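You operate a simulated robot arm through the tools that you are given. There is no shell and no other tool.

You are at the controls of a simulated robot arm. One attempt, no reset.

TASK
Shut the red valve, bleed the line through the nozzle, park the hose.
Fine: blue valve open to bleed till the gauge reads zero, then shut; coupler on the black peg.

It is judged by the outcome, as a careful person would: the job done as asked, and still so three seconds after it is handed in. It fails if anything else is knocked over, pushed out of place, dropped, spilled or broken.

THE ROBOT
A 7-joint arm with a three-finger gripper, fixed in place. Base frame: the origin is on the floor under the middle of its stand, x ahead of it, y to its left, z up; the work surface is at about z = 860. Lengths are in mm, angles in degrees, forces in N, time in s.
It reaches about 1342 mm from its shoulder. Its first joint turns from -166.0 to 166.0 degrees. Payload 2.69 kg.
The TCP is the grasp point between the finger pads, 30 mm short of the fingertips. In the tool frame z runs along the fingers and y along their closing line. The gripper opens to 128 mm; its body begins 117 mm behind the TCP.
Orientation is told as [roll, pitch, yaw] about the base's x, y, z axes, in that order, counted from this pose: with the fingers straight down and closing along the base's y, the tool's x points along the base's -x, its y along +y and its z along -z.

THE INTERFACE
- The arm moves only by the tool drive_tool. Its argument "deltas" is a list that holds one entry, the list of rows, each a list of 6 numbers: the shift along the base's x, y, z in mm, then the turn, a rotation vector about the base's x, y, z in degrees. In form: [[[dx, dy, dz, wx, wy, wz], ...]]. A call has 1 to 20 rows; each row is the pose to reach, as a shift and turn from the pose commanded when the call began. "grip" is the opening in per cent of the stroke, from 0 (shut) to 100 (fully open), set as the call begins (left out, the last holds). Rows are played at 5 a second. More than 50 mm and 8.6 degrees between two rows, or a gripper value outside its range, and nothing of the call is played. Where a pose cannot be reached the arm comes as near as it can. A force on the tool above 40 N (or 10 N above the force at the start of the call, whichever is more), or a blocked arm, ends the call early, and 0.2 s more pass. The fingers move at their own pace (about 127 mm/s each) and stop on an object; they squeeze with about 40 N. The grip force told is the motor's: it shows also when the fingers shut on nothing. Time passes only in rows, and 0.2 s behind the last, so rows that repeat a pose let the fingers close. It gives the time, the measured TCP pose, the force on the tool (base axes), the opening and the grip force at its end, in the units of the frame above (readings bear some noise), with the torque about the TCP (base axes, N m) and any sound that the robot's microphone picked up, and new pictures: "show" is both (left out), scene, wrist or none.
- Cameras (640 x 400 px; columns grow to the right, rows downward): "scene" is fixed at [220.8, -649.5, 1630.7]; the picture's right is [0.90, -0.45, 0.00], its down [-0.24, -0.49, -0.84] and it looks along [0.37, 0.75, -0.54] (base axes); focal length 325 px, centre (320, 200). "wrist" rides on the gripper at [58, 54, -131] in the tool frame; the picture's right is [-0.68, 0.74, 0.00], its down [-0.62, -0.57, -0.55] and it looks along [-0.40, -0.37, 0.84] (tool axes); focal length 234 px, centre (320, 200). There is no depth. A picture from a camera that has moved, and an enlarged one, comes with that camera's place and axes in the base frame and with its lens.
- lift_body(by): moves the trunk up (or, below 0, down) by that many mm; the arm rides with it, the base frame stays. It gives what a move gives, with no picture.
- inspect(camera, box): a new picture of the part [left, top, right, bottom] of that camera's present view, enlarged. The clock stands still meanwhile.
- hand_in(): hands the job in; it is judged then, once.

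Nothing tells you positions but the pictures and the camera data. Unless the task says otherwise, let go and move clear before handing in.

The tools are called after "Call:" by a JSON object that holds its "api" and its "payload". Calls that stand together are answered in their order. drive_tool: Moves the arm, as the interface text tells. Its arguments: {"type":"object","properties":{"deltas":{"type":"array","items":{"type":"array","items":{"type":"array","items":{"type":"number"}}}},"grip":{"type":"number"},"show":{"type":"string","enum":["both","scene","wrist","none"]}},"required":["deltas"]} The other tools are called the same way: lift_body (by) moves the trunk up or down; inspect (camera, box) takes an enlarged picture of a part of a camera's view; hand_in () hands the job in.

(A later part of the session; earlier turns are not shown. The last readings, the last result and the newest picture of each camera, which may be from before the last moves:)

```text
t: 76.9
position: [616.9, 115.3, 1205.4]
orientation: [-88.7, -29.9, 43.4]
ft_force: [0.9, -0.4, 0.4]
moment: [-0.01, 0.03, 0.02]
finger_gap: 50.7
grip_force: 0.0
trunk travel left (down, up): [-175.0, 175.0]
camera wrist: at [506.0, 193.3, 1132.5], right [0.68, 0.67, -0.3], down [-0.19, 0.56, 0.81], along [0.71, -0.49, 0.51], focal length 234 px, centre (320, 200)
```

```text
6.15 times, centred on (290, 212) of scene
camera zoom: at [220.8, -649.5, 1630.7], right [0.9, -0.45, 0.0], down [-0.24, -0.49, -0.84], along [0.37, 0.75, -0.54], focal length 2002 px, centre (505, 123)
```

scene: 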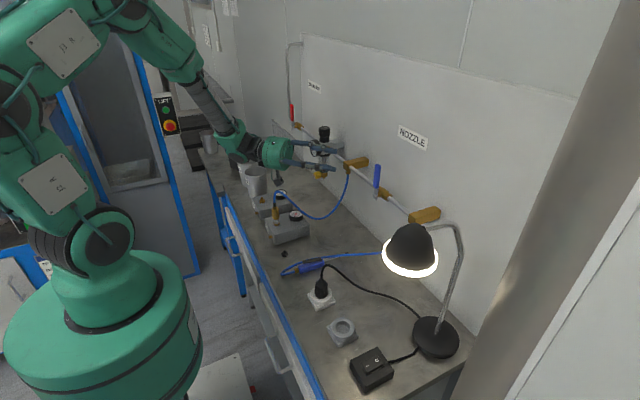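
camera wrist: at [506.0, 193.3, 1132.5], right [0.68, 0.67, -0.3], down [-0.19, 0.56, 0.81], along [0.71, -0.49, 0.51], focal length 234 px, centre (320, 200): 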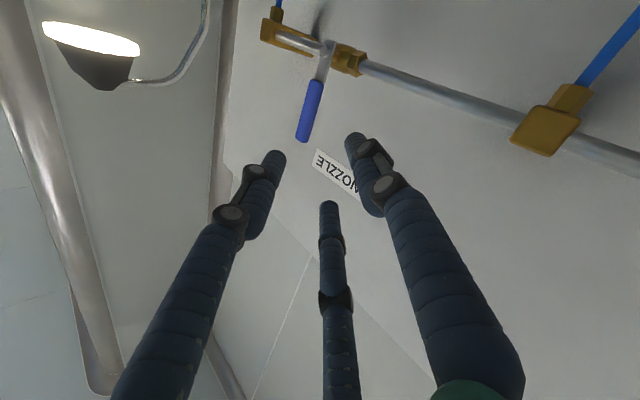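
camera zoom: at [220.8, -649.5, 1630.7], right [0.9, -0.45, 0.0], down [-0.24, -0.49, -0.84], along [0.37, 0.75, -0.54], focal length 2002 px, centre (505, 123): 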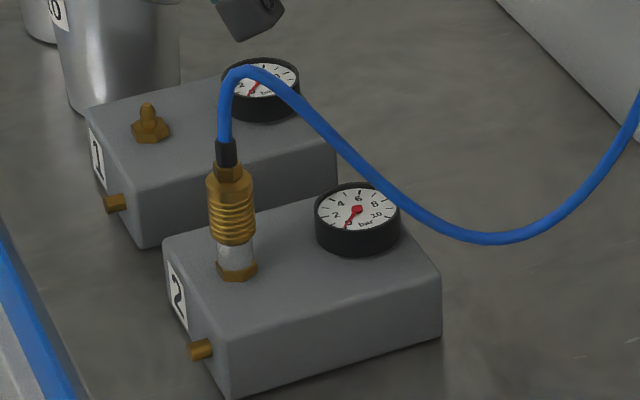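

The blue valve is shut, in the same position as at the start, the gauges read zero and the red valve is shut. Next is the coupler, near (497, 275, 958). I'll swing the tool to point straight down above it, rolled so the hose can leave between two fingers.

Call:
{"api": "drive_tool", "payload": {"deltas": [[[-9, 12, 5, 6.78, 2.17, -3.09], [-18, 24, 8, 13.55, 4.34, -6.18], [-27, 37, 8, 20.3, 6.5, -9.3], [-36, 49, 8, 27.1, 8.7, -12.4], [-46, 61, 8, 33.9, 10.8, -15.5], [-55, 74, 8, 40.7, 13.0, -18.6], [-64, 86, 6, 47.4, 15.2, -21.6], [-73, 98, 4, 54.2, 17.4, -24.7], [-82, 111, 2, 61.0, 19.5, -27.8], [-92, 123, 0, 67.8, 21.7, -30.9], [-101, 136, -5, 74.5, 23.9, -34.0], [-110, 148, -10, 81.3, 26.0, -37.1], [-119, 160, -15, 88.1, 28.2, -40.2]]], "grip": 70}}

```text
t: 79.7
position: [494.7, 278.8, 1191.5]
orientation: [1.2, 0.1, -38.1]
ft_force: [0.1, 0.4, 0.3]
moment: [-0.04, -0.02, 0.0]
finger_gap: 89.6
grip_force: 0.0
trunk travel left (down, up): [-175.0, 175.0]
camera wrist: at [479.5, 354.3, 1324.1], right [0.99, 0.16, 0.01], down [0.13, -0.83, 0.53], along [0.1, -0.53, -0.85], focal length 234 px, centre (320, 200)
```

scene: 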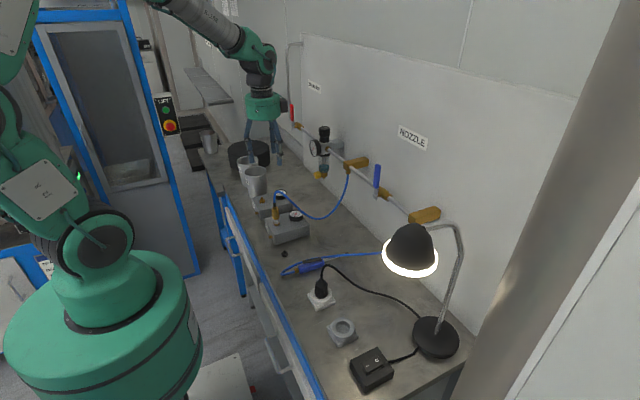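
wrist: 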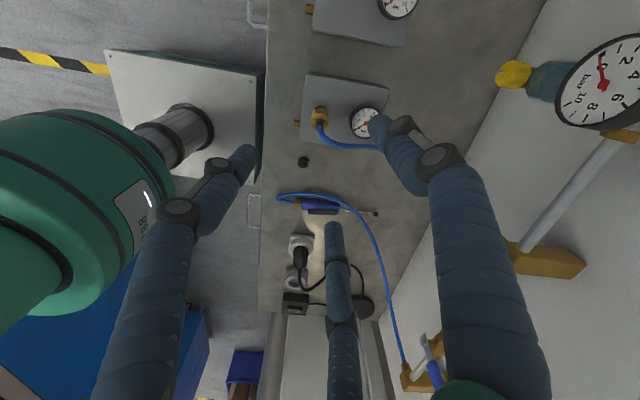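

The tool points straight down with the coupler, peg and gun all in view. I'll zoom in to triangulate the coupler and peg accurately.

Call:
{"api": "inspect", "payload": {"camera": "wrist", "box": [280, 60, 400, 180]}}

Call:
{"api": "inspect", "payload": {"camera": "scene", "box": [255, 185, 305, 235]}}

Call:
{"api": "inspect", "payload": {"camera": "scene", "box": [270, 240, 300, 265]}}

```text
3.33 times, centred on (340, 120) of wrist
camera zoom: at [479.5, 354.3, 1324.1], right [0.99, 0.16, 0.01], down [0.13, -0.83, 0.53], along [0.1, -0.53, -0.85], focal length 781 px, centre (253, 467)
```

zoom: 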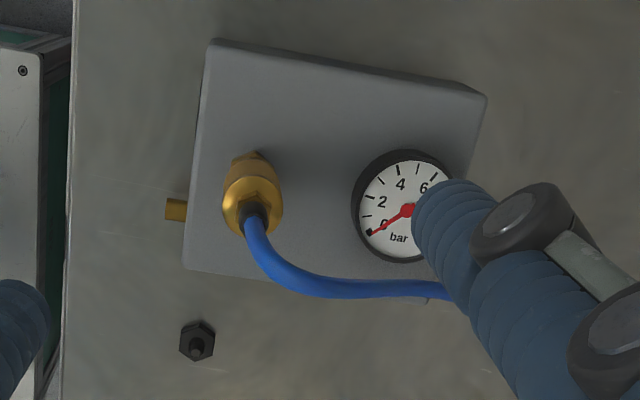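

```text
8.00 times, centred on (280, 210) of scene
camera zoom: at [220.8, -649.5, 1630.7], right [0.9, -0.45, 0.0], down [-0.24, -0.49, -0.84], along [0.37, 0.75, -0.54], focal length 2602 px, centre (640, 120)
```

zoom: 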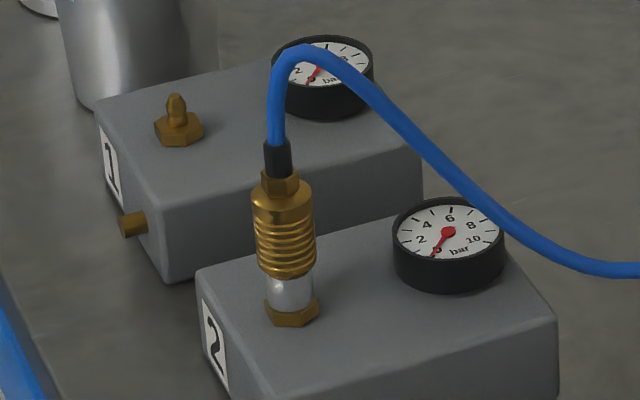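

```text
16.00 times, centred on (285, 252) of scene
camera zoom: at [220.8, -649.5, 1630.7], right [0.9, -0.45, 0.0], down [-0.24, -0.49, -0.84], along [0.37, 0.75, -0.54], focal length 5204 px, centre (880, -640)
```

zoom: 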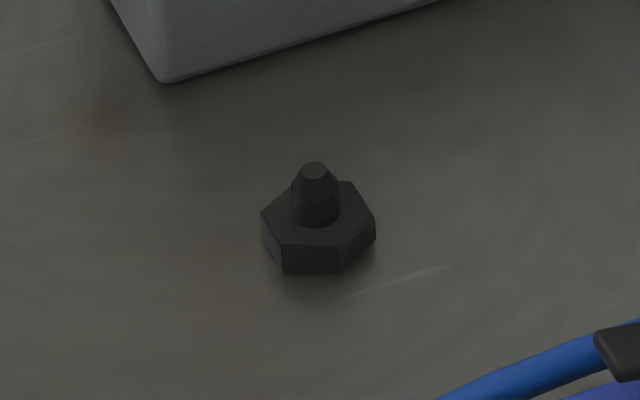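

The coupler axis comes out at (497.6, 275) with ribs from z≈929 to 975, and the black peg at (483, 158) with its stub top near z≈883. I'll line up over the coupler and come down in stages with the hose between two fingers.

Call:
{"api": "drive_tool", "payload": {"deltas": [[[2.9, -3.7, 0, -1.2, 0, 0], [2.9, -3.7, -25, -1.2, 0, 0], [2.9, -3.7, -50, -1.2, 0, 0], [2.9, -3.7, -75, -1.2, 0, 0], [2.9, -3.7, -100, -1.2, 0, 0], [2.9, -3.7, -100, -1.2, 0, 0]]], "grip": 80}}

Call:
{"api": "inspect", "payload": {"camera": "wrist", "box": [240, 100, 400, 260]}}

Call:
{"api": "inspect", "payload": {"camera": "scene", "box": [240, 130, 330, 230]}}

```text
t: 81.1
position: [499.9, 273.6, 1090.6]
orientation: [0.2, -0.8, -37.9]
ft_force: [0.1, -0.6, -0.3]
moment: [-0.03, 0.03, -0.02]
finger_gap: 102.3
grip_force: 0.0
trunk travel left (down, up): [-175.0, 175.0]
camera wrist: at [483.4, 352.3, 1221.6], right [0.99, 0.17, 0.01], down [0.13, -0.82, 0.55], along [0.1, -0.54, -0.83], focal length 234 px, centre (320, 200)
```

scene: 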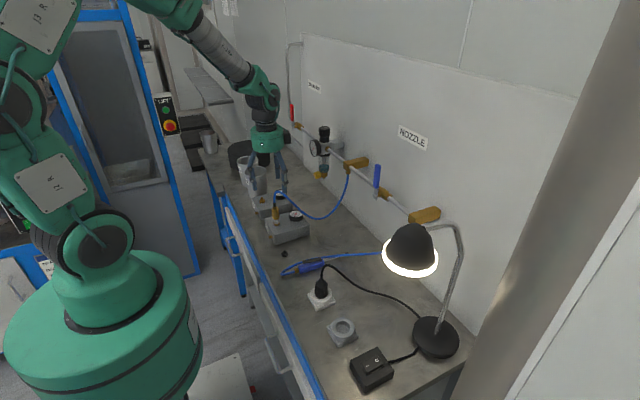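
wrist: 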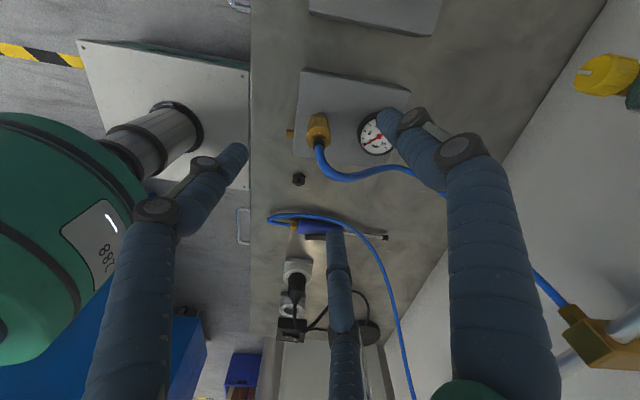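

```text
2.50 times, centred on (320, 180) of wrist
camera zoom: at [483.4, 352.3, 1221.6], right [0.99, 0.17, 0.01], down [0.13, -0.82, 0.55], along [0.1, -0.54, -0.83], focal length 585 px, centre (320, 250)
```

zoom: 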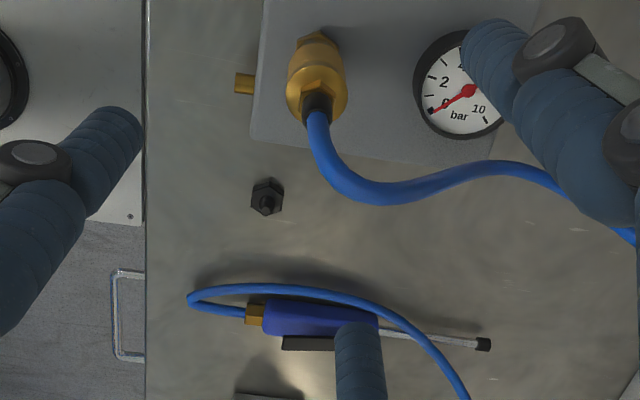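

```text
4.00 times, centred on (285, 180) of scene
camera zoom: at [220.8, -649.5, 1630.7], right [0.9, -0.45, 0.0], down [-0.24, -0.49, -0.84], along [0.37, 0.75, -0.54], focal length 1301 px, centre (460, 280)
```

zoom: 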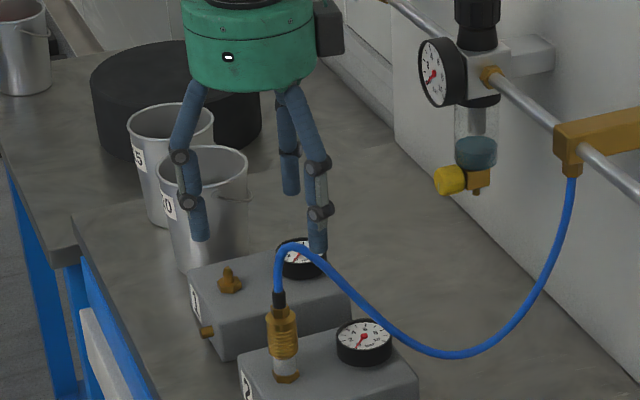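

The gripper is centred over the coupler within about 2 mm, and the hose arc (top z≈1055) sits in the gap between fingers and below the palm. I'll descend to the ribs.

Call:
{"api": "drive_tool", "payload": {"deltas": [[[-1.8, 1, -20, 0, 0.7, 0], [-1.8, 1, -40, 0, 0.7, 0], [-1.8, 1, -60, 0, 0.7, 0], [-1.8, 1, -80, 0, 0.7, 0], [-1.8, 1, -98, 0, 0.7, 0], [-1.8, 1, -98, 0, 0.7, 0]]], "grip": 80}}

Call:
{"api": "inspect", "payload": {"camera": "wrist", "box": [220, 80, 420, 260]}}

Call:
{"api": "inspect", "payload": {"camera": "scene", "box": [240, 150, 330, 240]}}

```text
t: 82.5
position: [497.6, 275.7, 994.8]
orientation: [-0.2, -0.2, -37.9]
ft_force: [0.5, 0.1, -0.1]
moment: [-0.02, 0.03, -0.02]
finger_gap: 102.2
grip_force: 0.1
trunk travel left (down, up): [-175.0, 175.0]
camera wrist: at [483.8, 354.0, 1124.8], right [0.99, 0.17, 0.0], down [0.14, -0.82, 0.55], along [0.09, -0.54, -0.83], focal length 234 px, centre (320, 200)
```

scene: 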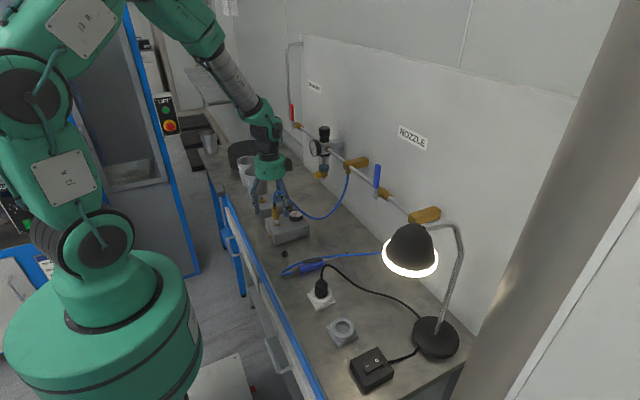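
wrist: 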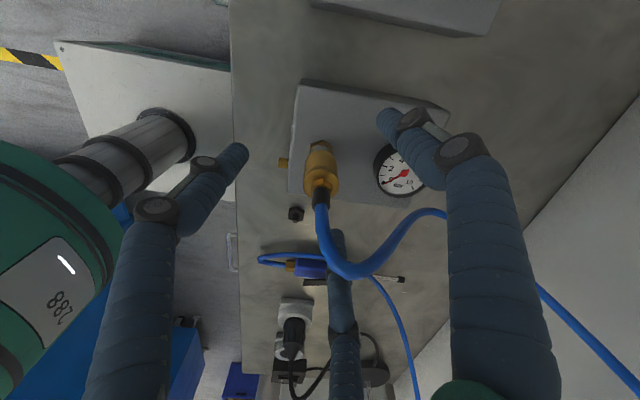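

```text
2.22 times, centred on (320, 170) of wrist
camera zoom: at [483.8, 354.0, 1124.8], right [0.99, 0.17, 0.0], down [0.14, -0.82, 0.55], along [0.09, -0.54, -0.83], focal length 520 px, centre (320, 267)
```

zoom: 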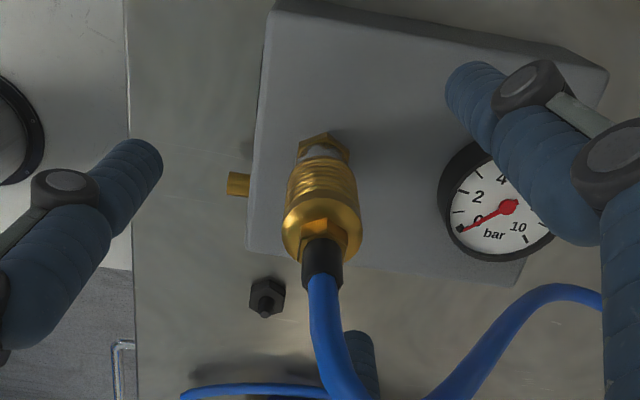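

```text
4.44 times, centred on (285, 195) of scene
camera zoom: at [220.8, -649.5, 1630.7], right [0.9, -0.45, 0.0], down [-0.24, -0.49, -0.84], along [0.37, 0.75, -0.54], focal length 1446 px, centre (476, 222)
```

zoom: 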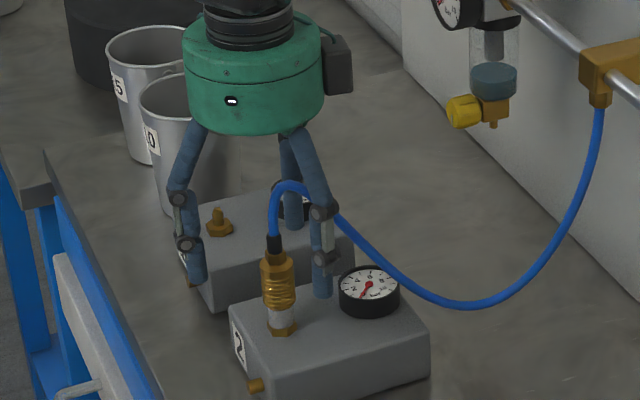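

Alignment checks out. I'll descend the last 37 mm to rib height.

Call:
{"api": "drive_tool", "payload": {"deltas": [[[0, 0, -12, 0, 0, 0], [0, 0, -24, 0, 0, 0], [0, 0, -34, 0, 0, 0], [0, 0, -37, 0, 0, 0], [0, 0, -37, 0, 0, 0]]], "grip": 80}}

Call:
{"api": "inspect", "payload": {"camera": "wrist", "box": [220, 80, 420, 260]}}

Call:
{"api": "inspect", "payload": {"camera": "scene", "box": [250, 170, 320, 240]}}

```text
t: 83.7
position: [497.9, 275.8, 956.6]
orientation: [-0.3, -0.1, -37.8]
ft_force: [-0.4, 0.6, 0.9]
moment: [0.0, 0.01, -0.02]
finger_gap: 102.4
grip_force: 0.0
trunk travel left (down, up): [-175.0, 175.0]
camera wrist: at [482.7, 353.5, 1087.3], right [0.99, 0.17, 0.0], down [0.14, -0.82, 0.55], along [0.09, -0.54, -0.83], focal length 234 px, centre (320, 200)
```

scene: 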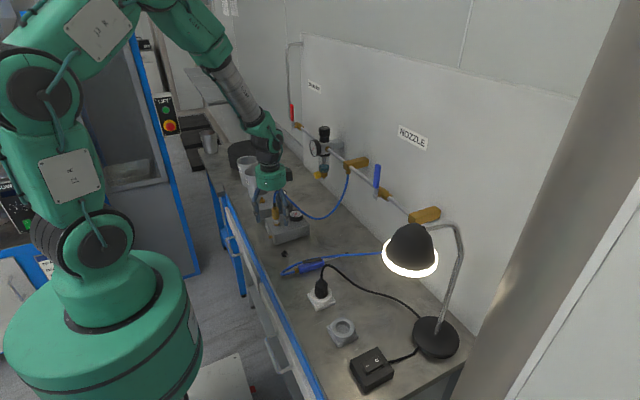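
wrist: 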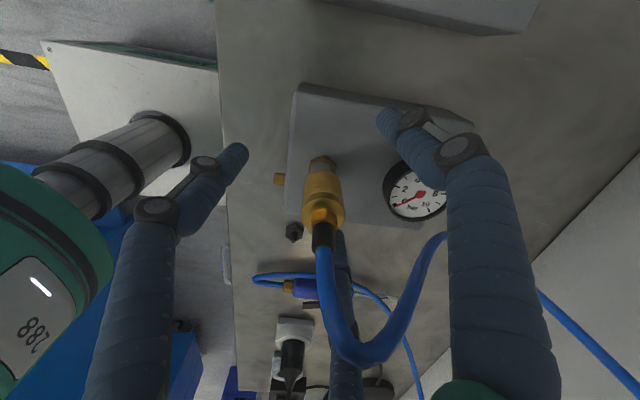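

```text
2.22 times, centred on (320, 170) of wrist
camera zoom: at [482.7, 353.5, 1087.3], right [0.99, 0.17, 0.0], down [0.14, -0.82, 0.55], along [0.09, -0.54, -0.83], focal length 520 px, centre (320, 267)
```

zoom: 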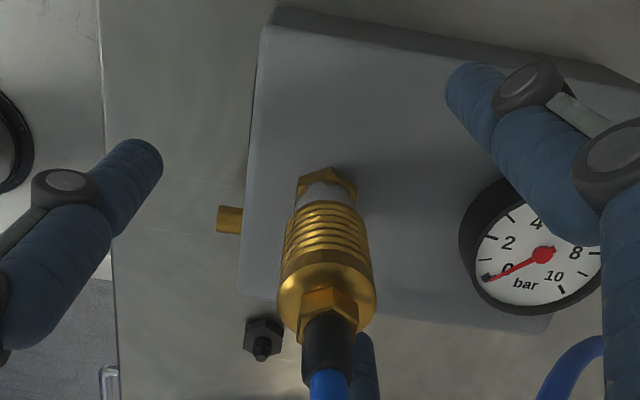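

```text
5.71 times, centred on (285, 205) of scene
camera zoom: at [220.8, -649.5, 1630.7], right [0.9, -0.45, 0.0], down [-0.24, -0.49, -0.84], along [0.37, 0.75, -0.54], focal length 1859 px, centre (520, 171)
```

zoom: 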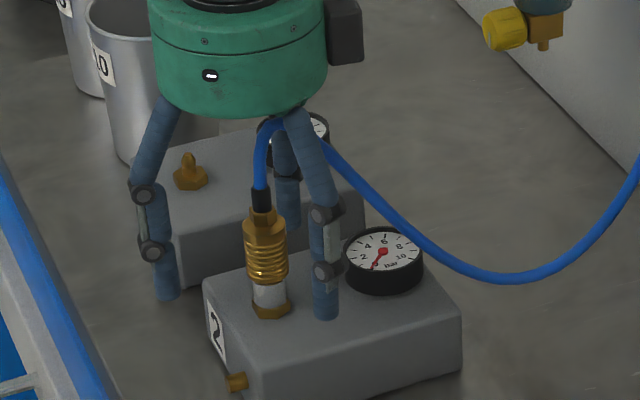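

The coupler is centred among the fingers, the hose leaves through the gap, and nothing is touching. I'll close.

Call:
{"api": "drive_tool", "payload": {"deltas": [[[0, 0, 0, 0, 0, 0], [0, 0, 0, 0, 0, 0], [0, 0, 0, 0, 0, 0], [0, 0, 0, 0, 0, 0]]], "grip": 0}}

Call:
{"api": "inspect", "payload": {"camera": "wrist", "box": [220, 80, 420, 260]}}

Call:
{"api": "inspect", "payload": {"camera": "scene", "box": [250, 170, 320, 240]}}

```text
t: 84.4
position: [500.6, 270.0, 956.9]
orientation: [-0.1, -0.1, -38.0]
ft_force: [17.3, -25.1, -2.8]
moment: [-0.4, -0.4, -0.18]
finger_gap: 25.3
grip_force: 40.2
trunk travel left (down, up): [-175.0, 175.0]
stopped in row 3: the force on the tool passed its limit at 49 N (the readings are from after the stop); the commanded pose is now the measured one
camera wrist: at [485.4, 349.1, 1086.9], right [0.99, 0.16, 0.0], down [0.14, -0.82, 0.55], along [0.09, -0.54, -0.83], focal length 234 px, centre (320, 200)
```

scene: 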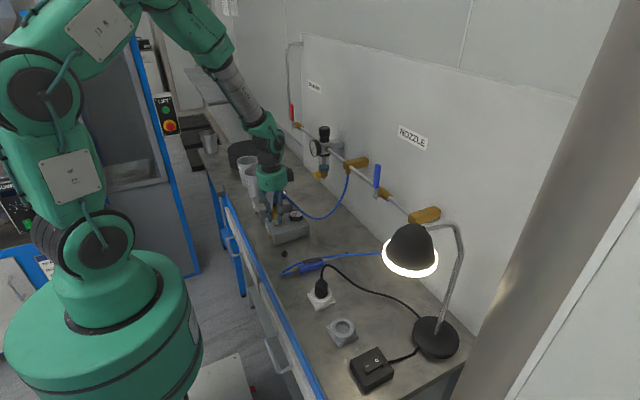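
wrist: 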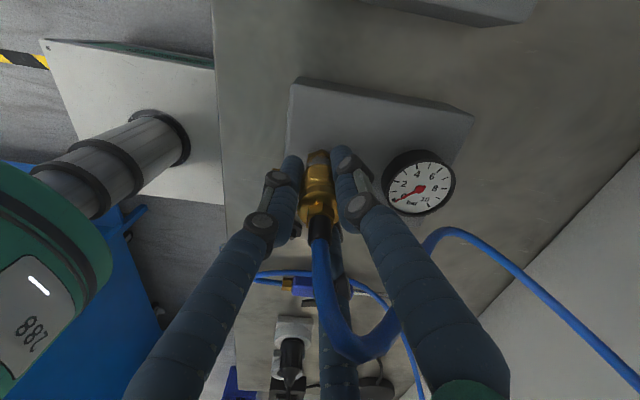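

```text
2.22 times, centred on (320, 170) of wrist
camera zoom: at [485.4, 349.1, 1086.9], right [0.99, 0.16, 0.0], down [0.14, -0.82, 0.55], along [0.09, -0.54, -0.83], focal length 520 px, centre (320, 267)
```

zoom: 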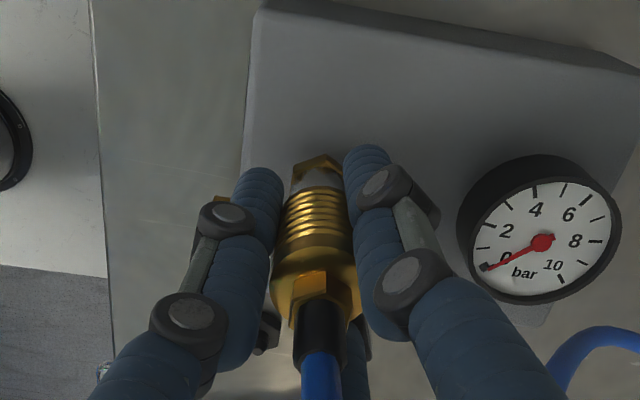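

```text
5.71 times, centred on (285, 205) of scene
camera zoom: at [220.8, -649.5, 1630.7], right [0.9, -0.45, 0.0], down [-0.24, -0.49, -0.84], along [0.37, 0.75, -0.54], focal length 1859 px, centre (520, 171)
```

zoom: 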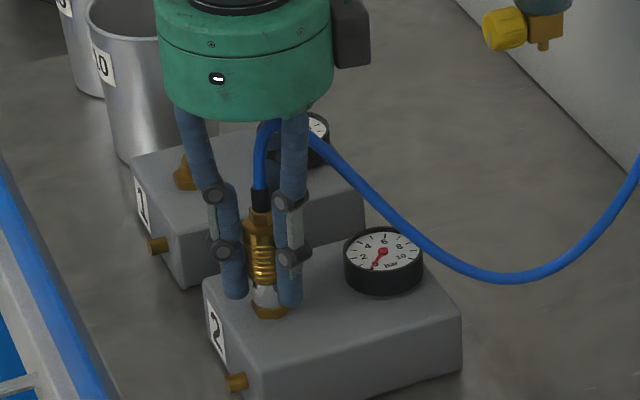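

The coupler is gripped (gap 25 mm), with a side load because the tool was pulled about 6 mm. I'll hold briefly to see whether the load has settled.

Call:
{"api": "drive_tool", "payload": {"deltas": [[[0, 0, 0, 0, 0, 0], [0, 0, 0, 0, 0, 0]]], "grip": 0, "show": "none"}}

Call:
{"api": "inspect", "payload": {"camera": "scene", "box": [255, 190, 305, 235]}}

```text
t: 84.7
position: [499.0, 271.0, 956.7]
orientation: [-0.1, -0.2, -38.1]
ft_force: [8.9, -11.7, -3.1]
moment: [0.04, -0.06, -0.06]
finger_gap: 25.1
grip_force: 40.2
trunk travel left (down, up): [-175.0, 175.0]
stopped in row 1: the force on the tool passed its limit at 46 N (the readings are from after the stop); the commanded pose is now the measured one
```

```text
8.89 times, centred on (280, 212) of scene
camera zoom: at [220.8, -649.5, 1630.7], right [0.9, -0.45, 0.0], down [-0.24, -0.49, -0.84], along [0.37, 0.75, -0.54], focal length 2891 px, centre (676, 89)
```

zoom: 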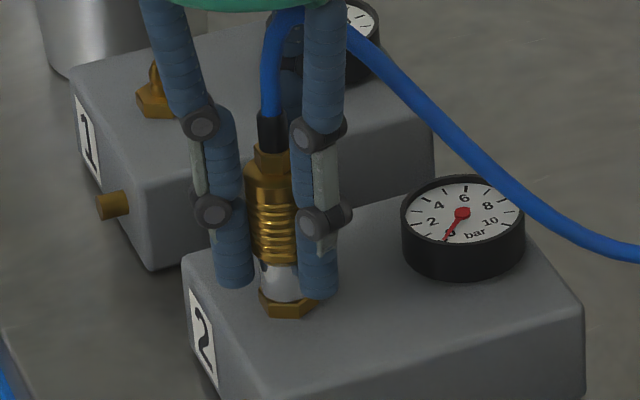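

The side load is relaxing, now about 15 N. One more settle step.

Call:
{"api": "drive_tool", "payload": {"deltas": [[[0, 0, 0, 0, 0, 0], [0, 0, 0, 0, 0, 0]]], "grip": 0, "show": "none"}}

```text
t: 85.3
position: [499.2, 270.4, 957.4]
orientation: [-0.2, -0.2, -37.9]
ft_force: [17.3, -23.6, -3.7]
moment: [-0.43, -0.41, -0.03]
finger_gap: 24.9
grip_force: 40.3
trunk travel left (down, up): [-175.0, 175.0]
```

A steady side load of about 29 N remains, so I'll shift the tool a few mm the way it's being pushed to unload it before pulling up.

Call:
{"api": "drive_tool", "payload": {"deltas": [[[1, -1.4, 0, 0, 0, 0], [2, -2.7, 0, 0, 0, 0], [2, -2.7, 0, 0, 0, 0]]], "grip": 0, "show": "none"}}

```text
t: 86.1
position: [500.0, 269.4, 956.5]
orientation: [-0.2, -0.3, -38.0]
ft_force: [-5.2, 16.9, -5.3]
moment: [0.9, 0.02, -0.27]
finger_gap: 25.0
grip_force: 40.0
trunk travel left (down, up): [-175.0, 175.0]
```

The load is near neutral, slightly over-shifted. I'll trim back 1 mm and begin pulling straight up in small steps.

Call:
{"api": "drive_tool", "payload": {"deltas": [[[-0.5, 1, 0, 0, 0, 0], [-0.5, 1, 1.5, 0, 0, 0], [-0.5, 1, 3, 0, 0, 0]]], "grip": 0, "show": "none"}}

Call:
{"api": "inspect", "payload": {"camera": "scene", "box": [255, 190, 305, 235]}}

```text
t: 86.9
position: [500.4, 269.6, 957.8]
orientation: [-0.3, -0.1, -38.0]
ft_force: [3.3, 7.9, -19.8]
moment: [0.35, -0.38, -0.46]
finger_gap: 25.4
grip_force: 40.0
trunk travel left (down, up): [-175.0, 175.0]
```

```text
8.89 times, centred on (280, 212) of scene
camera zoom: at [220.8, -649.5, 1630.7], right [0.9, -0.45, 0.0], down [-0.24, -0.49, -0.84], along [0.37, 0.75, -0.54], focal length 2891 px, centre (676, 89)
```

zoom: 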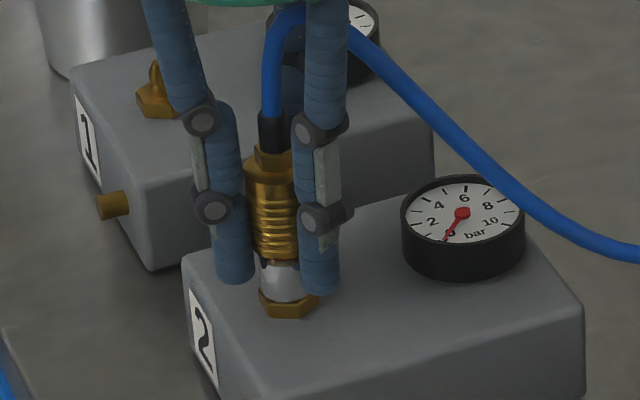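

The ribbed sleeve is sliding up off the silver collar at about 20 N, as a quick-coupler should. I'll keep pulling.

Call:
{"api": "drive_tool", "payload": {"deltas": [[[0, 0, 1.5, 0, 0, 0], [0, 0, 3, 0, 0, 0], [0, 0, 4.5, 0, 0, 0], [0, 0, 6, 0, 0, 0]]], "grip": 0, "show": "none"}}

Call:
{"api": "inspect", "payload": {"camera": "scene", "box": [255, 190, 305, 235]}}

```text
t: 87.9
position: [501.4, 268.6, 967.1]
orientation: [-0.2, -0.3, -38.1]
ft_force: [-1.0, 0.6, -0.8]
moment: [0.0, 0.03, 0.03]
finger_gap: 25.3
grip_force: 40.1
trunk travel left (down, up): [-175.0, 175.0]
```

```text
8.89 times, centred on (280, 212) of scene
camera zoom: at [220.8, -649.5, 1630.7], right [0.9, -0.45, 0.0], down [-0.24, -0.49, -0.84], along [0.37, 0.75, -0.54], focal length 2891 px, centre (676, 89)
```

zoom: 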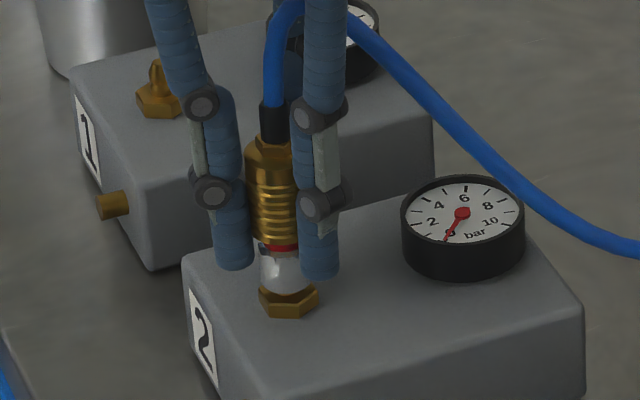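

It has let go: the force dropped to zero and a red ring shows under the sleeve. I'll lift clear of the nipple.

Call:
{"api": "drive_tool", "payload": {"deltas": [[[0, 0, 8, 0, 0, 0], [0, 0, 18, 0, 0, 0], [0, 0, 30, 0, 0, 0], [0, 0, 45, 0, 0, 0], [0, 0, 60, 0, 0, 0], [0, 0, 60, 0, 0, 0]]], "grip": 0}}

Call:
{"api": "inspect", "payload": {"camera": "scene", "box": [250, 170, 320, 240]}}

Call:
{"api": "inspect", "payload": {"camera": "wrist", "box": [220, 80, 420, 260]}}

```text
t: 89.3
position: [500.4, 270.5, 1024.8]
orientation: [-0.1, -0.2, -38.0]
ft_force: [0.8, -0.5, -0.8]
moment: [0.01, 0.02, -0.02]
finger_gap: 26.1
grip_force: 39.9
trunk travel left (down, up): [-175.0, 175.0]
camera wrist: at [486.1, 348.9, 1155.0], right [0.99, 0.16, 0.0], down [0.14, -0.82, 0.55], along [0.09, -0.55, -0.83], focal length 234 px, centre (320, 200)
```

scene: 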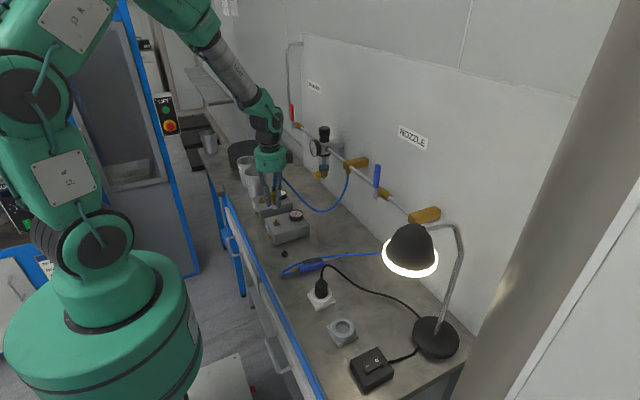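
wrist: 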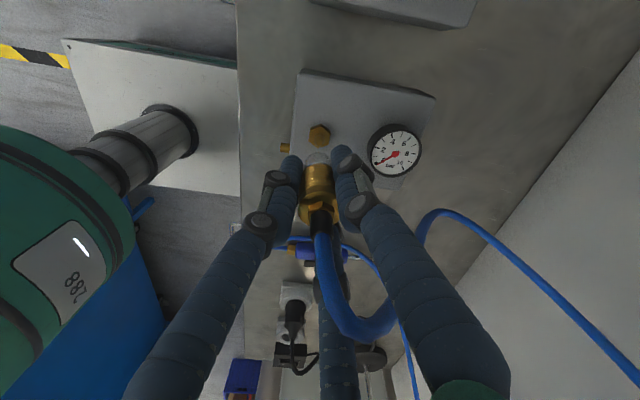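

```text
5.71 times, centred on (285, 205) of scene
camera zoom: at [220.8, -649.5, 1630.7], right [0.9, -0.45, 0.0], down [-0.24, -0.49, -0.84], along [0.37, 0.75, -0.54], focal length 1859 px, centre (520, 171)
```

zoom: 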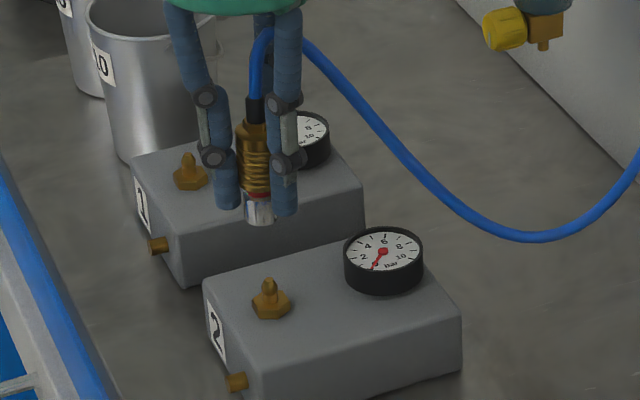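

```text
2.22 times, centred on (320, 170) of wrist
camera zoom: at [486.1, 348.9, 1155.0], right [0.99, 0.16, 0.0], down [0.14, -0.82, 0.55], along [0.09, -0.55, -0.83], focal length 520 px, centre (320, 267)
```

zoom: 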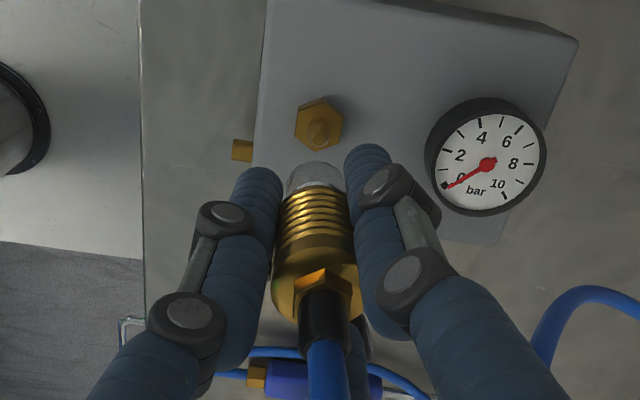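

The coupler is in hand, hanging straight, and block 2 hasn't moved. The coupler axis sits about (−2, +5) mm from the TCP. I'll carry it over toward the black peg at this height.

Call:
{"api": "drive_tool", "payload": {"deltas": [[[-2, -20, 5, 0, 0, 0], [-5, -40, 8, 0, 0, 0], [-8, -60, 8, 0, 0, 0], [-11, -80, 8, 0, 0, 0], [-13, -100, 8, 0, 0, 0], [-15, -117, 8, 0, 0, 0], [-15, -117, 8, 0, 0, 0]]], "grip": 0}}

Call:
{"api": "inspect", "payload": {"camera": "wrist", "box": [220, 80, 420, 260]}}

Call:
{"api": "inspect", "payload": {"camera": "scene", "box": [250, 190, 330, 270]}}

```text
t: 90.9
position: [486.8, 153.0, 1032.4]
orientation: [-0.1, -0.3, -38.0]
ft_force: [-0.4, -1.1, -1.4]
moment: [0.07, -0.02, 0.01]
finger_gap: 25.7
grip_force: 40.3
trunk travel left (down, up): [-175.0, 175.0]
camera wrist: at [471.2, 231.7, 1163.5], right [0.99, 0.16, 0.0], down [0.14, -0.82, 0.55], along [0.09, -0.55, -0.83], focal length 234 px, centre (320, 200)
```

scene: 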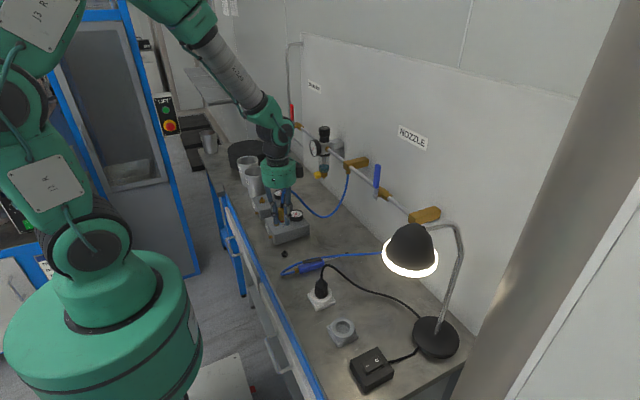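
wrist: 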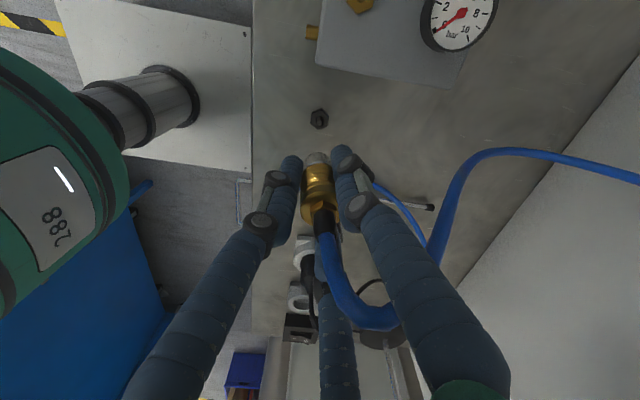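

```text
2.22 times, centred on (320, 170) of wrist
camera zoom: at [471.2, 231.7, 1163.5], right [0.99, 0.16, 0.0], down [0.14, -0.82, 0.55], along [0.09, -0.55, -0.83], focal length 520 px, centre (320, 267)
```

zoom: 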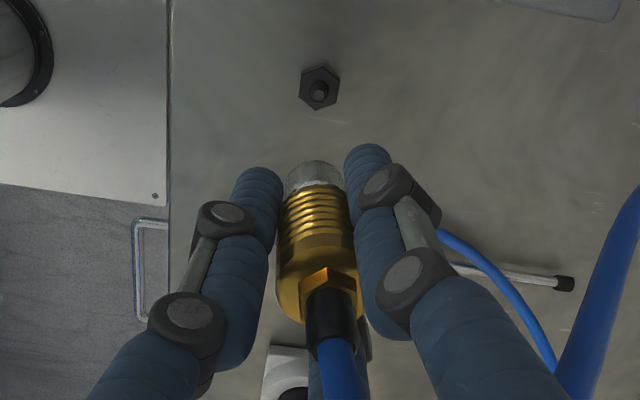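

```text
5.00 times, centred on (290, 230) of scene
camera zoom: at [220.8, -649.5, 1630.7], right [0.9, -0.45, 0.0], down [-0.24, -0.49, -0.84], along [0.37, 0.75, -0.54], focal length 1626 px, centre (470, 50)
```

zoom: 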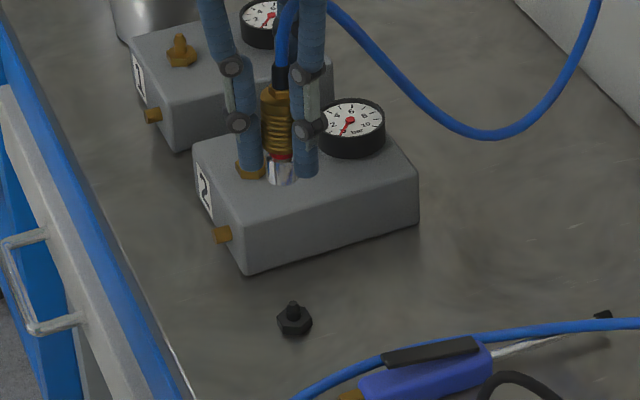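

I'm over the peg. I'll lower until the coupler's mouth is about 15 mm above the stub, then fine-align with both cameras.

Call:
{"api": "drive_tool", "payload": {"deltas": [[[-1, 0, -20, 0, 0, 0], [-1, 0, -40, 0, 0, 0], [-1, 0, -58, 0, 0, 0], [-1, 0, -74, 0, 0, 0], [-1, 0, -82, 0, 0, 0], [-1, 0, -82, 0, 0, 0]]], "grip": 0}}

Call:
{"api": "inspect", "payload": {"camera": "wrist", "box": [270, 100, 370, 200]}}

Call:
{"api": "inspect", "payload": {"camera": "scene", "box": [260, 220, 310, 265]}}

```text
t: 92.3
position: [485.0, 151.2, 951.7]
orientation: [-0.1, -0.4, -38.0]
ft_force: [0.7, 0.0, -1.3]
moment: [-0.01, 0.0, -0.02]
finger_gap: 25.8
grip_force: 40.2
trunk travel left (down, up): [-175.0, 175.0]
camera wrist: at [469.6, 230.9, 1081.8], right [0.99, 0.16, 0.0], down [0.14, -0.82, 0.55], along [0.09, -0.55, -0.83], focal length 234 px, centre (320, 200)
```

scene: 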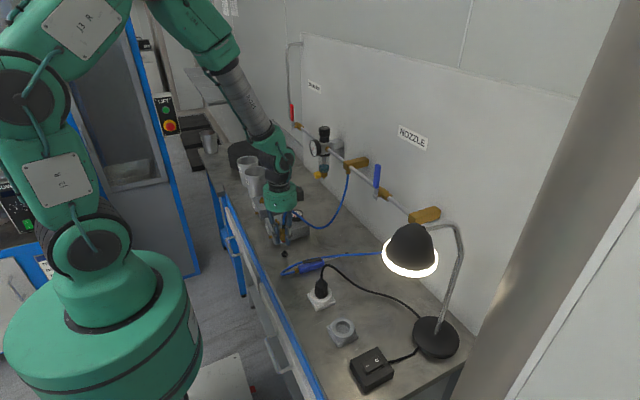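
wrist: 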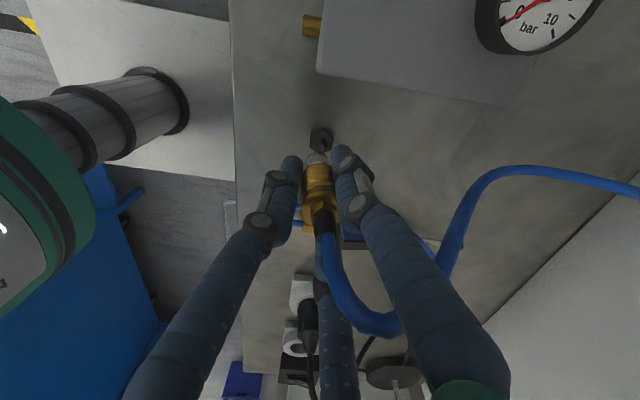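

```text
4.00 times, centred on (320, 150) of wrist
camera zoom: at [469.6, 230.9, 1081.8], right [0.99, 0.16, 0.0], down [0.14, -0.82, 0.55], along [0.09, -0.55, -0.83], focal length 937 px, centre (320, 400)
```

zoom: 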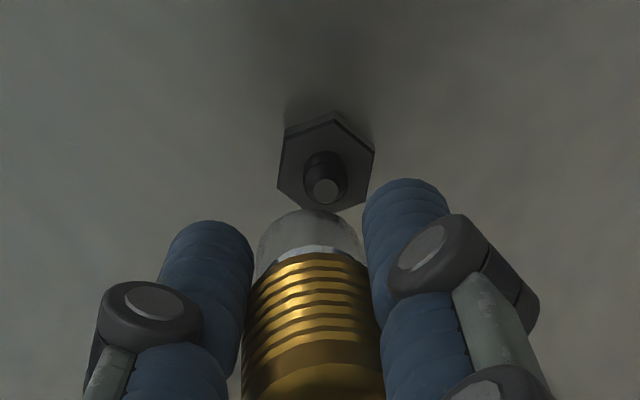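

```text
8.89 times, centred on (285, 242) of scene
camera zoom: at [220.8, -649.5, 1630.7], right [0.9, -0.45, 0.0], down [-0.24, -0.49, -0.84], along [0.37, 0.75, -0.54], focal length 2891 px, centre (631, -178)
```

zoom: 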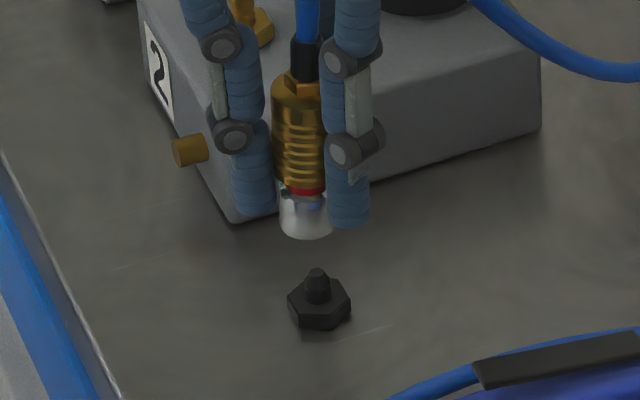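

The coupler hangs about 3 mm short of the peg in both x and y, with its mouth about 20 mm above the stub. I'll correct by (+3, +3.2) and recheck.

Call:
{"api": "drive_tool", "payload": {"deltas": [[[1.5, 1.6, 0, 0, 0.4, 0], [3, 3.2, -4, 0, 0.4, 0], [3, 3.2, -8, 0, 0.4, 0], [3, 3.2, -8, 0, 0.4, 0]]], "grip": 0, "show": "none"}}

Call:
{"api": "inspect", "payload": {"camera": "wrist", "box": [285, 115, 355, 185]}}

Call:
{"api": "inspect", "payload": {"camera": "scene", "box": [268, 230, 303, 262]}}

```text
t: 93.3
position: [487.1, 156.9, 943.6]
orientation: [-0.6, 0.0, -38.0]
ft_force: [-0.1, 0.5, -1.3]
moment: [0.01, -0.02, 0.03]
finger_gap: 26.0
grip_force: 40.1
trunk travel left (down, up): [-175.0, 175.0]
```

```text
5.71 times, centred on (320, 150) of wrist
camera zoom: at [473.8, 234.3, 1074.3], right [0.99, 0.16, -0.01], down [0.14, -0.82, 0.55], along [0.09, -0.55, -0.83], focal length 1338 px, centre (320, 486)
```

zoom: 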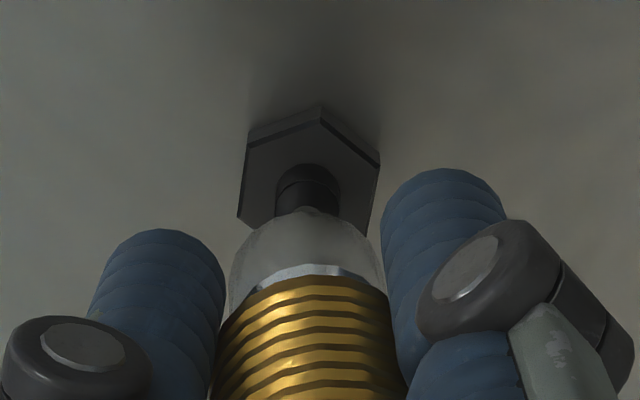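

```text
12.50 times, centred on (286, 246) of scene
camera zoom: at [220.8, -649.5, 1630.7], right [0.9, -0.45, 0.0], down [-0.24, -0.49, -0.84], along [0.37, 0.75, -0.54], focal length 4066 px, centre (751, -375)
```

zoom: 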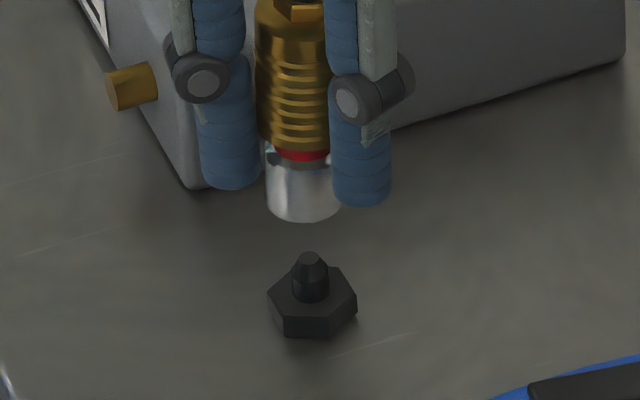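

Both cameras now show the coupler mouth directly above the stub, within about 1 mm, and the coupler vertical. I'll lower it toward the stub slowly.

Call:
{"api": "drive_tool", "payload": {"deltas": [[[0, 0, -6, 0, 0, 0], [0, 0, -12, 0, 0, 0], [0, 0, -17, 0, 0, 0], [0, 0, -20, 0, 0, 0], [0, 0, -20, 0, 0, 0]]], "grip": 0, "show": "none"}}

Call:
{"api": "inspect", "payload": {"camera": "wrist", "box": [285, 115, 355, 185]}}

Call:
{"api": "inspect", "payload": {"camera": "scene", "box": [268, 230, 303, 262]}}

```text
t: 94.5
position: [487.4, 155.3, 923.8]
orientation: [-0.5, 0.0, -38.0]
ft_force: [-0.1, 0.0, -1.8]
moment: [0.0, 0.0, -0.01]
finger_gap: 25.7
grip_force: 40.1
trunk travel left (down, up): [-175.0, 175.0]
```

```text
5.71 times, centred on (320, 150) of wrist
camera zoom: at [473.7, 234.8, 1054.1], right [0.99, 0.16, -0.01], down [0.14, -0.82, 0.55], along [0.09, -0.55, -0.83], focal length 1338 px, centre (320, 486)
```

zoom: 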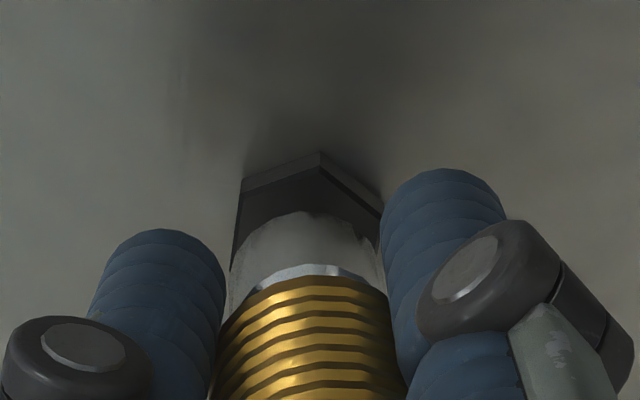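

```text
12.50 times, centred on (286, 246) of scene
camera zoom: at [220.8, -649.5, 1630.7], right [0.9, -0.45, 0.0], down [-0.24, -0.49, -0.84], along [0.37, 0.75, -0.54], focal length 4066 px, centre (751, -375)
```

zoom: 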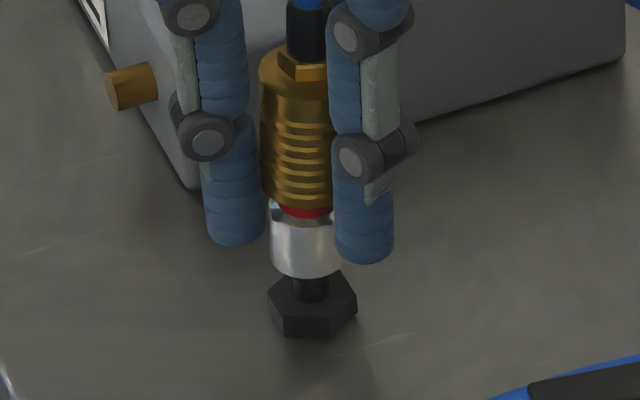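

The mouth is right at the stub tip and aligned. I'll press on down in small steps, watching the force.

Call:
{"api": "drive_tool", "payload": {"deltas": [[[0.3, 0, -2, 0, 0, 0], [0.3, 0, -4, 0, 0, 0], [0.3, 0, -6, 0, 0, 0], [0.3, 0, -8, 0, 0, 0]]], "grip": 0, "show": "none"}}

Call:
{"api": "inspect", "payload": {"camera": "scene", "box": [268, 230, 303, 262]}}

```text
t: 95.5
position: [487.7, 156.4, 916.7]
orientation: [-0.5, 0.1, -38.0]
ft_force: [0.4, -0.8, -0.8]
moment: [0.03, -0.01, 0.01]
finger_gap: 25.8
grip_force: 39.7
trunk travel left (down, up): [-175.0, 175.0]
```

```text
12.50 times, centred on (286, 246) of scene
camera zoom: at [220.8, -649.5, 1630.7], right [0.9, -0.45, 0.0], down [-0.24, -0.49, -0.84], along [0.37, 0.75, -0.54], focal length 4066 px, centre (751, -375)
```

zoom: 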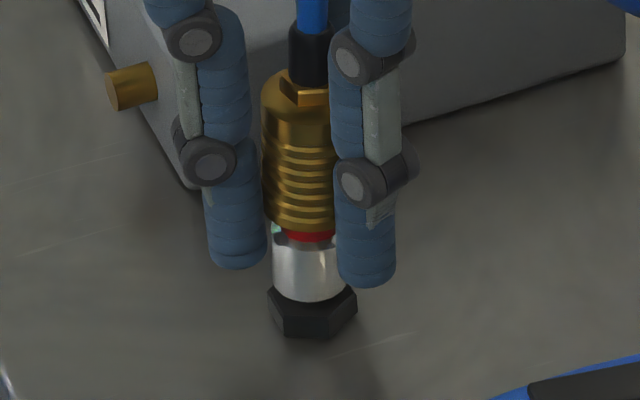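

The mouth is sliding over the stub with almost no force, with about 6 mm to go. Continuing down to seat it.

Call:
{"api": "drive_tool", "payload": {"deltas": [[[0, 0, -2, 0, 0, 0], [0, 0, -4, 0, 0, 0], [0, 0, -5.5, 0, 0, 0], [0, 0, -7, 0, 0, 0]]], "grip": 0, "show": "none"}}

Call:
{"api": "inspect", "payload": {"camera": "scene", "box": [268, 230, 303, 262]}}

```text
t: 96.5
position: [487.2, 154.8, 908.7]
orientation: [-0.4, 0.0, -38.0]
ft_force: [-2.5, -6.5, 22.0]
moment: [-0.26, -0.07, -0.05]
finger_gap: 25.7
grip_force: 39.6
trunk travel left (down, up): [-175.0, 175.0]
```

```text
12.50 times, centred on (286, 246) of scene
camera zoom: at [220.8, -649.5, 1630.7], right [0.9, -0.45, 0.0], down [-0.24, -0.49, -0.84], along [0.37, 0.75, -0.54], focal length 4066 px, centre (751, -375)
```

zoom: 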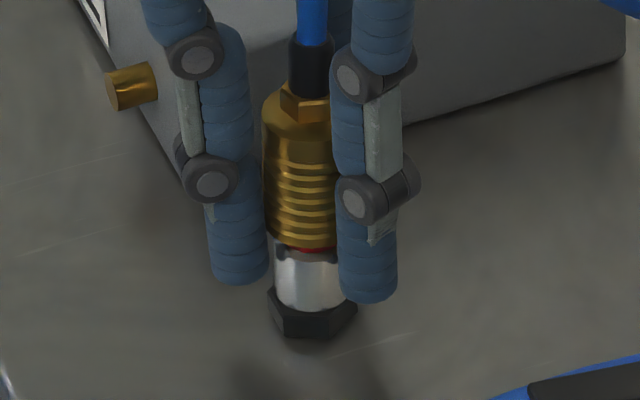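

It has bottomed on the hex at 22 N, and the sleeve is sliding down over the red ring. I'll push a little further to latch it fully.

Call:
{"api": "drive_tool", "payload": {"deltas": [[[0, 0.4, -1, 0, 0, 0], [0, 0.4, -2, 0, 0, 0], [0, 0.4, -3, 0, 0, 0], [0, 0.4, -3, 0, 0, 0]]], "grip": 0, "show": "none"}}

Call:
{"api": "inspect", "payload": {"camera": "scene", "box": [268, 230, 303, 262]}}

```text
t: 97.5
position: [487.1, 155.6, 905.6]
orientation: [-0.4, 0.0, -38.0]
ft_force: [-2.0, -4.9, 26.6]
moment: [-0.13, -0.14, -0.06]
finger_gap: 25.6
grip_force: 39.7
trunk travel left (down, up): [-175.0, 175.0]
```

```text
12.50 times, centred on (286, 246) of scene
camera zoom: at [220.8, -649.5, 1630.7], right [0.9, -0.45, 0.0], down [-0.24, -0.49, -0.84], along [0.37, 0.75, -0.54], focal length 4066 px, centre (751, -375)
```

zoom: 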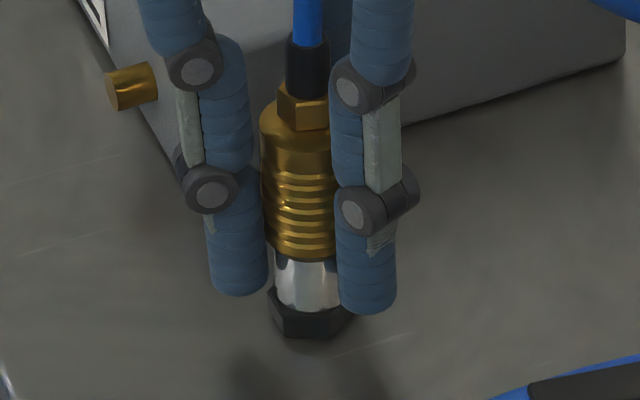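

The red ring is now covered and the geometry matches how it looked when seated on the block. I'll press a touch more to be sure it's home.

Call:
{"api": "drive_tool", "payload": {"deltas": [[[0, 0.4, -1, 0, 0, 0], [0, 0.5, -2, 0, 0, 0], [0, 0.5, -2, 0, 0, 0]]], "grip": 0, "show": "none"}}

Call:
{"api": "inspect", "payload": {"camera": "scene", "box": [268, 230, 303, 262]}}

```text
t: 98.3
position: [486.9, 156.7, 904.1]
orientation: [-0.5, 0.0, -38.0]
ft_force: [-7.4, -9.7, 33.1]
moment: [-0.1, -0.04, -0.08]
finger_gap: 25.9
grip_force: 40.2
trunk travel left (down, up): [-175.0, 175.0]
```

```text
12.50 times, centred on (286, 246) of scene
camera zoom: at [220.8, -649.5, 1630.7], right [0.9, -0.45, 0.0], down [-0.24, -0.49, -0.84], along [0.37, 0.75, -0.54], focal length 4066 px, centre (751, -375)
```

zoom: 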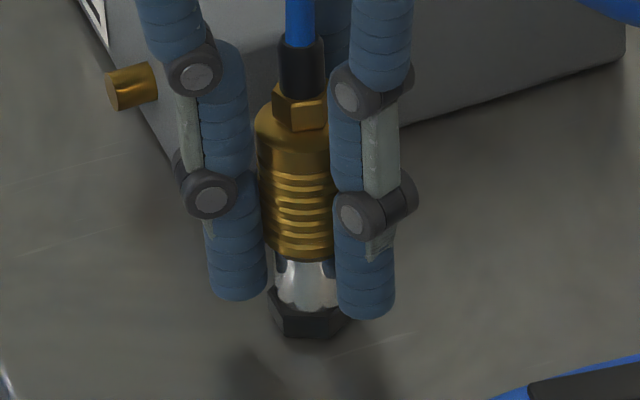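

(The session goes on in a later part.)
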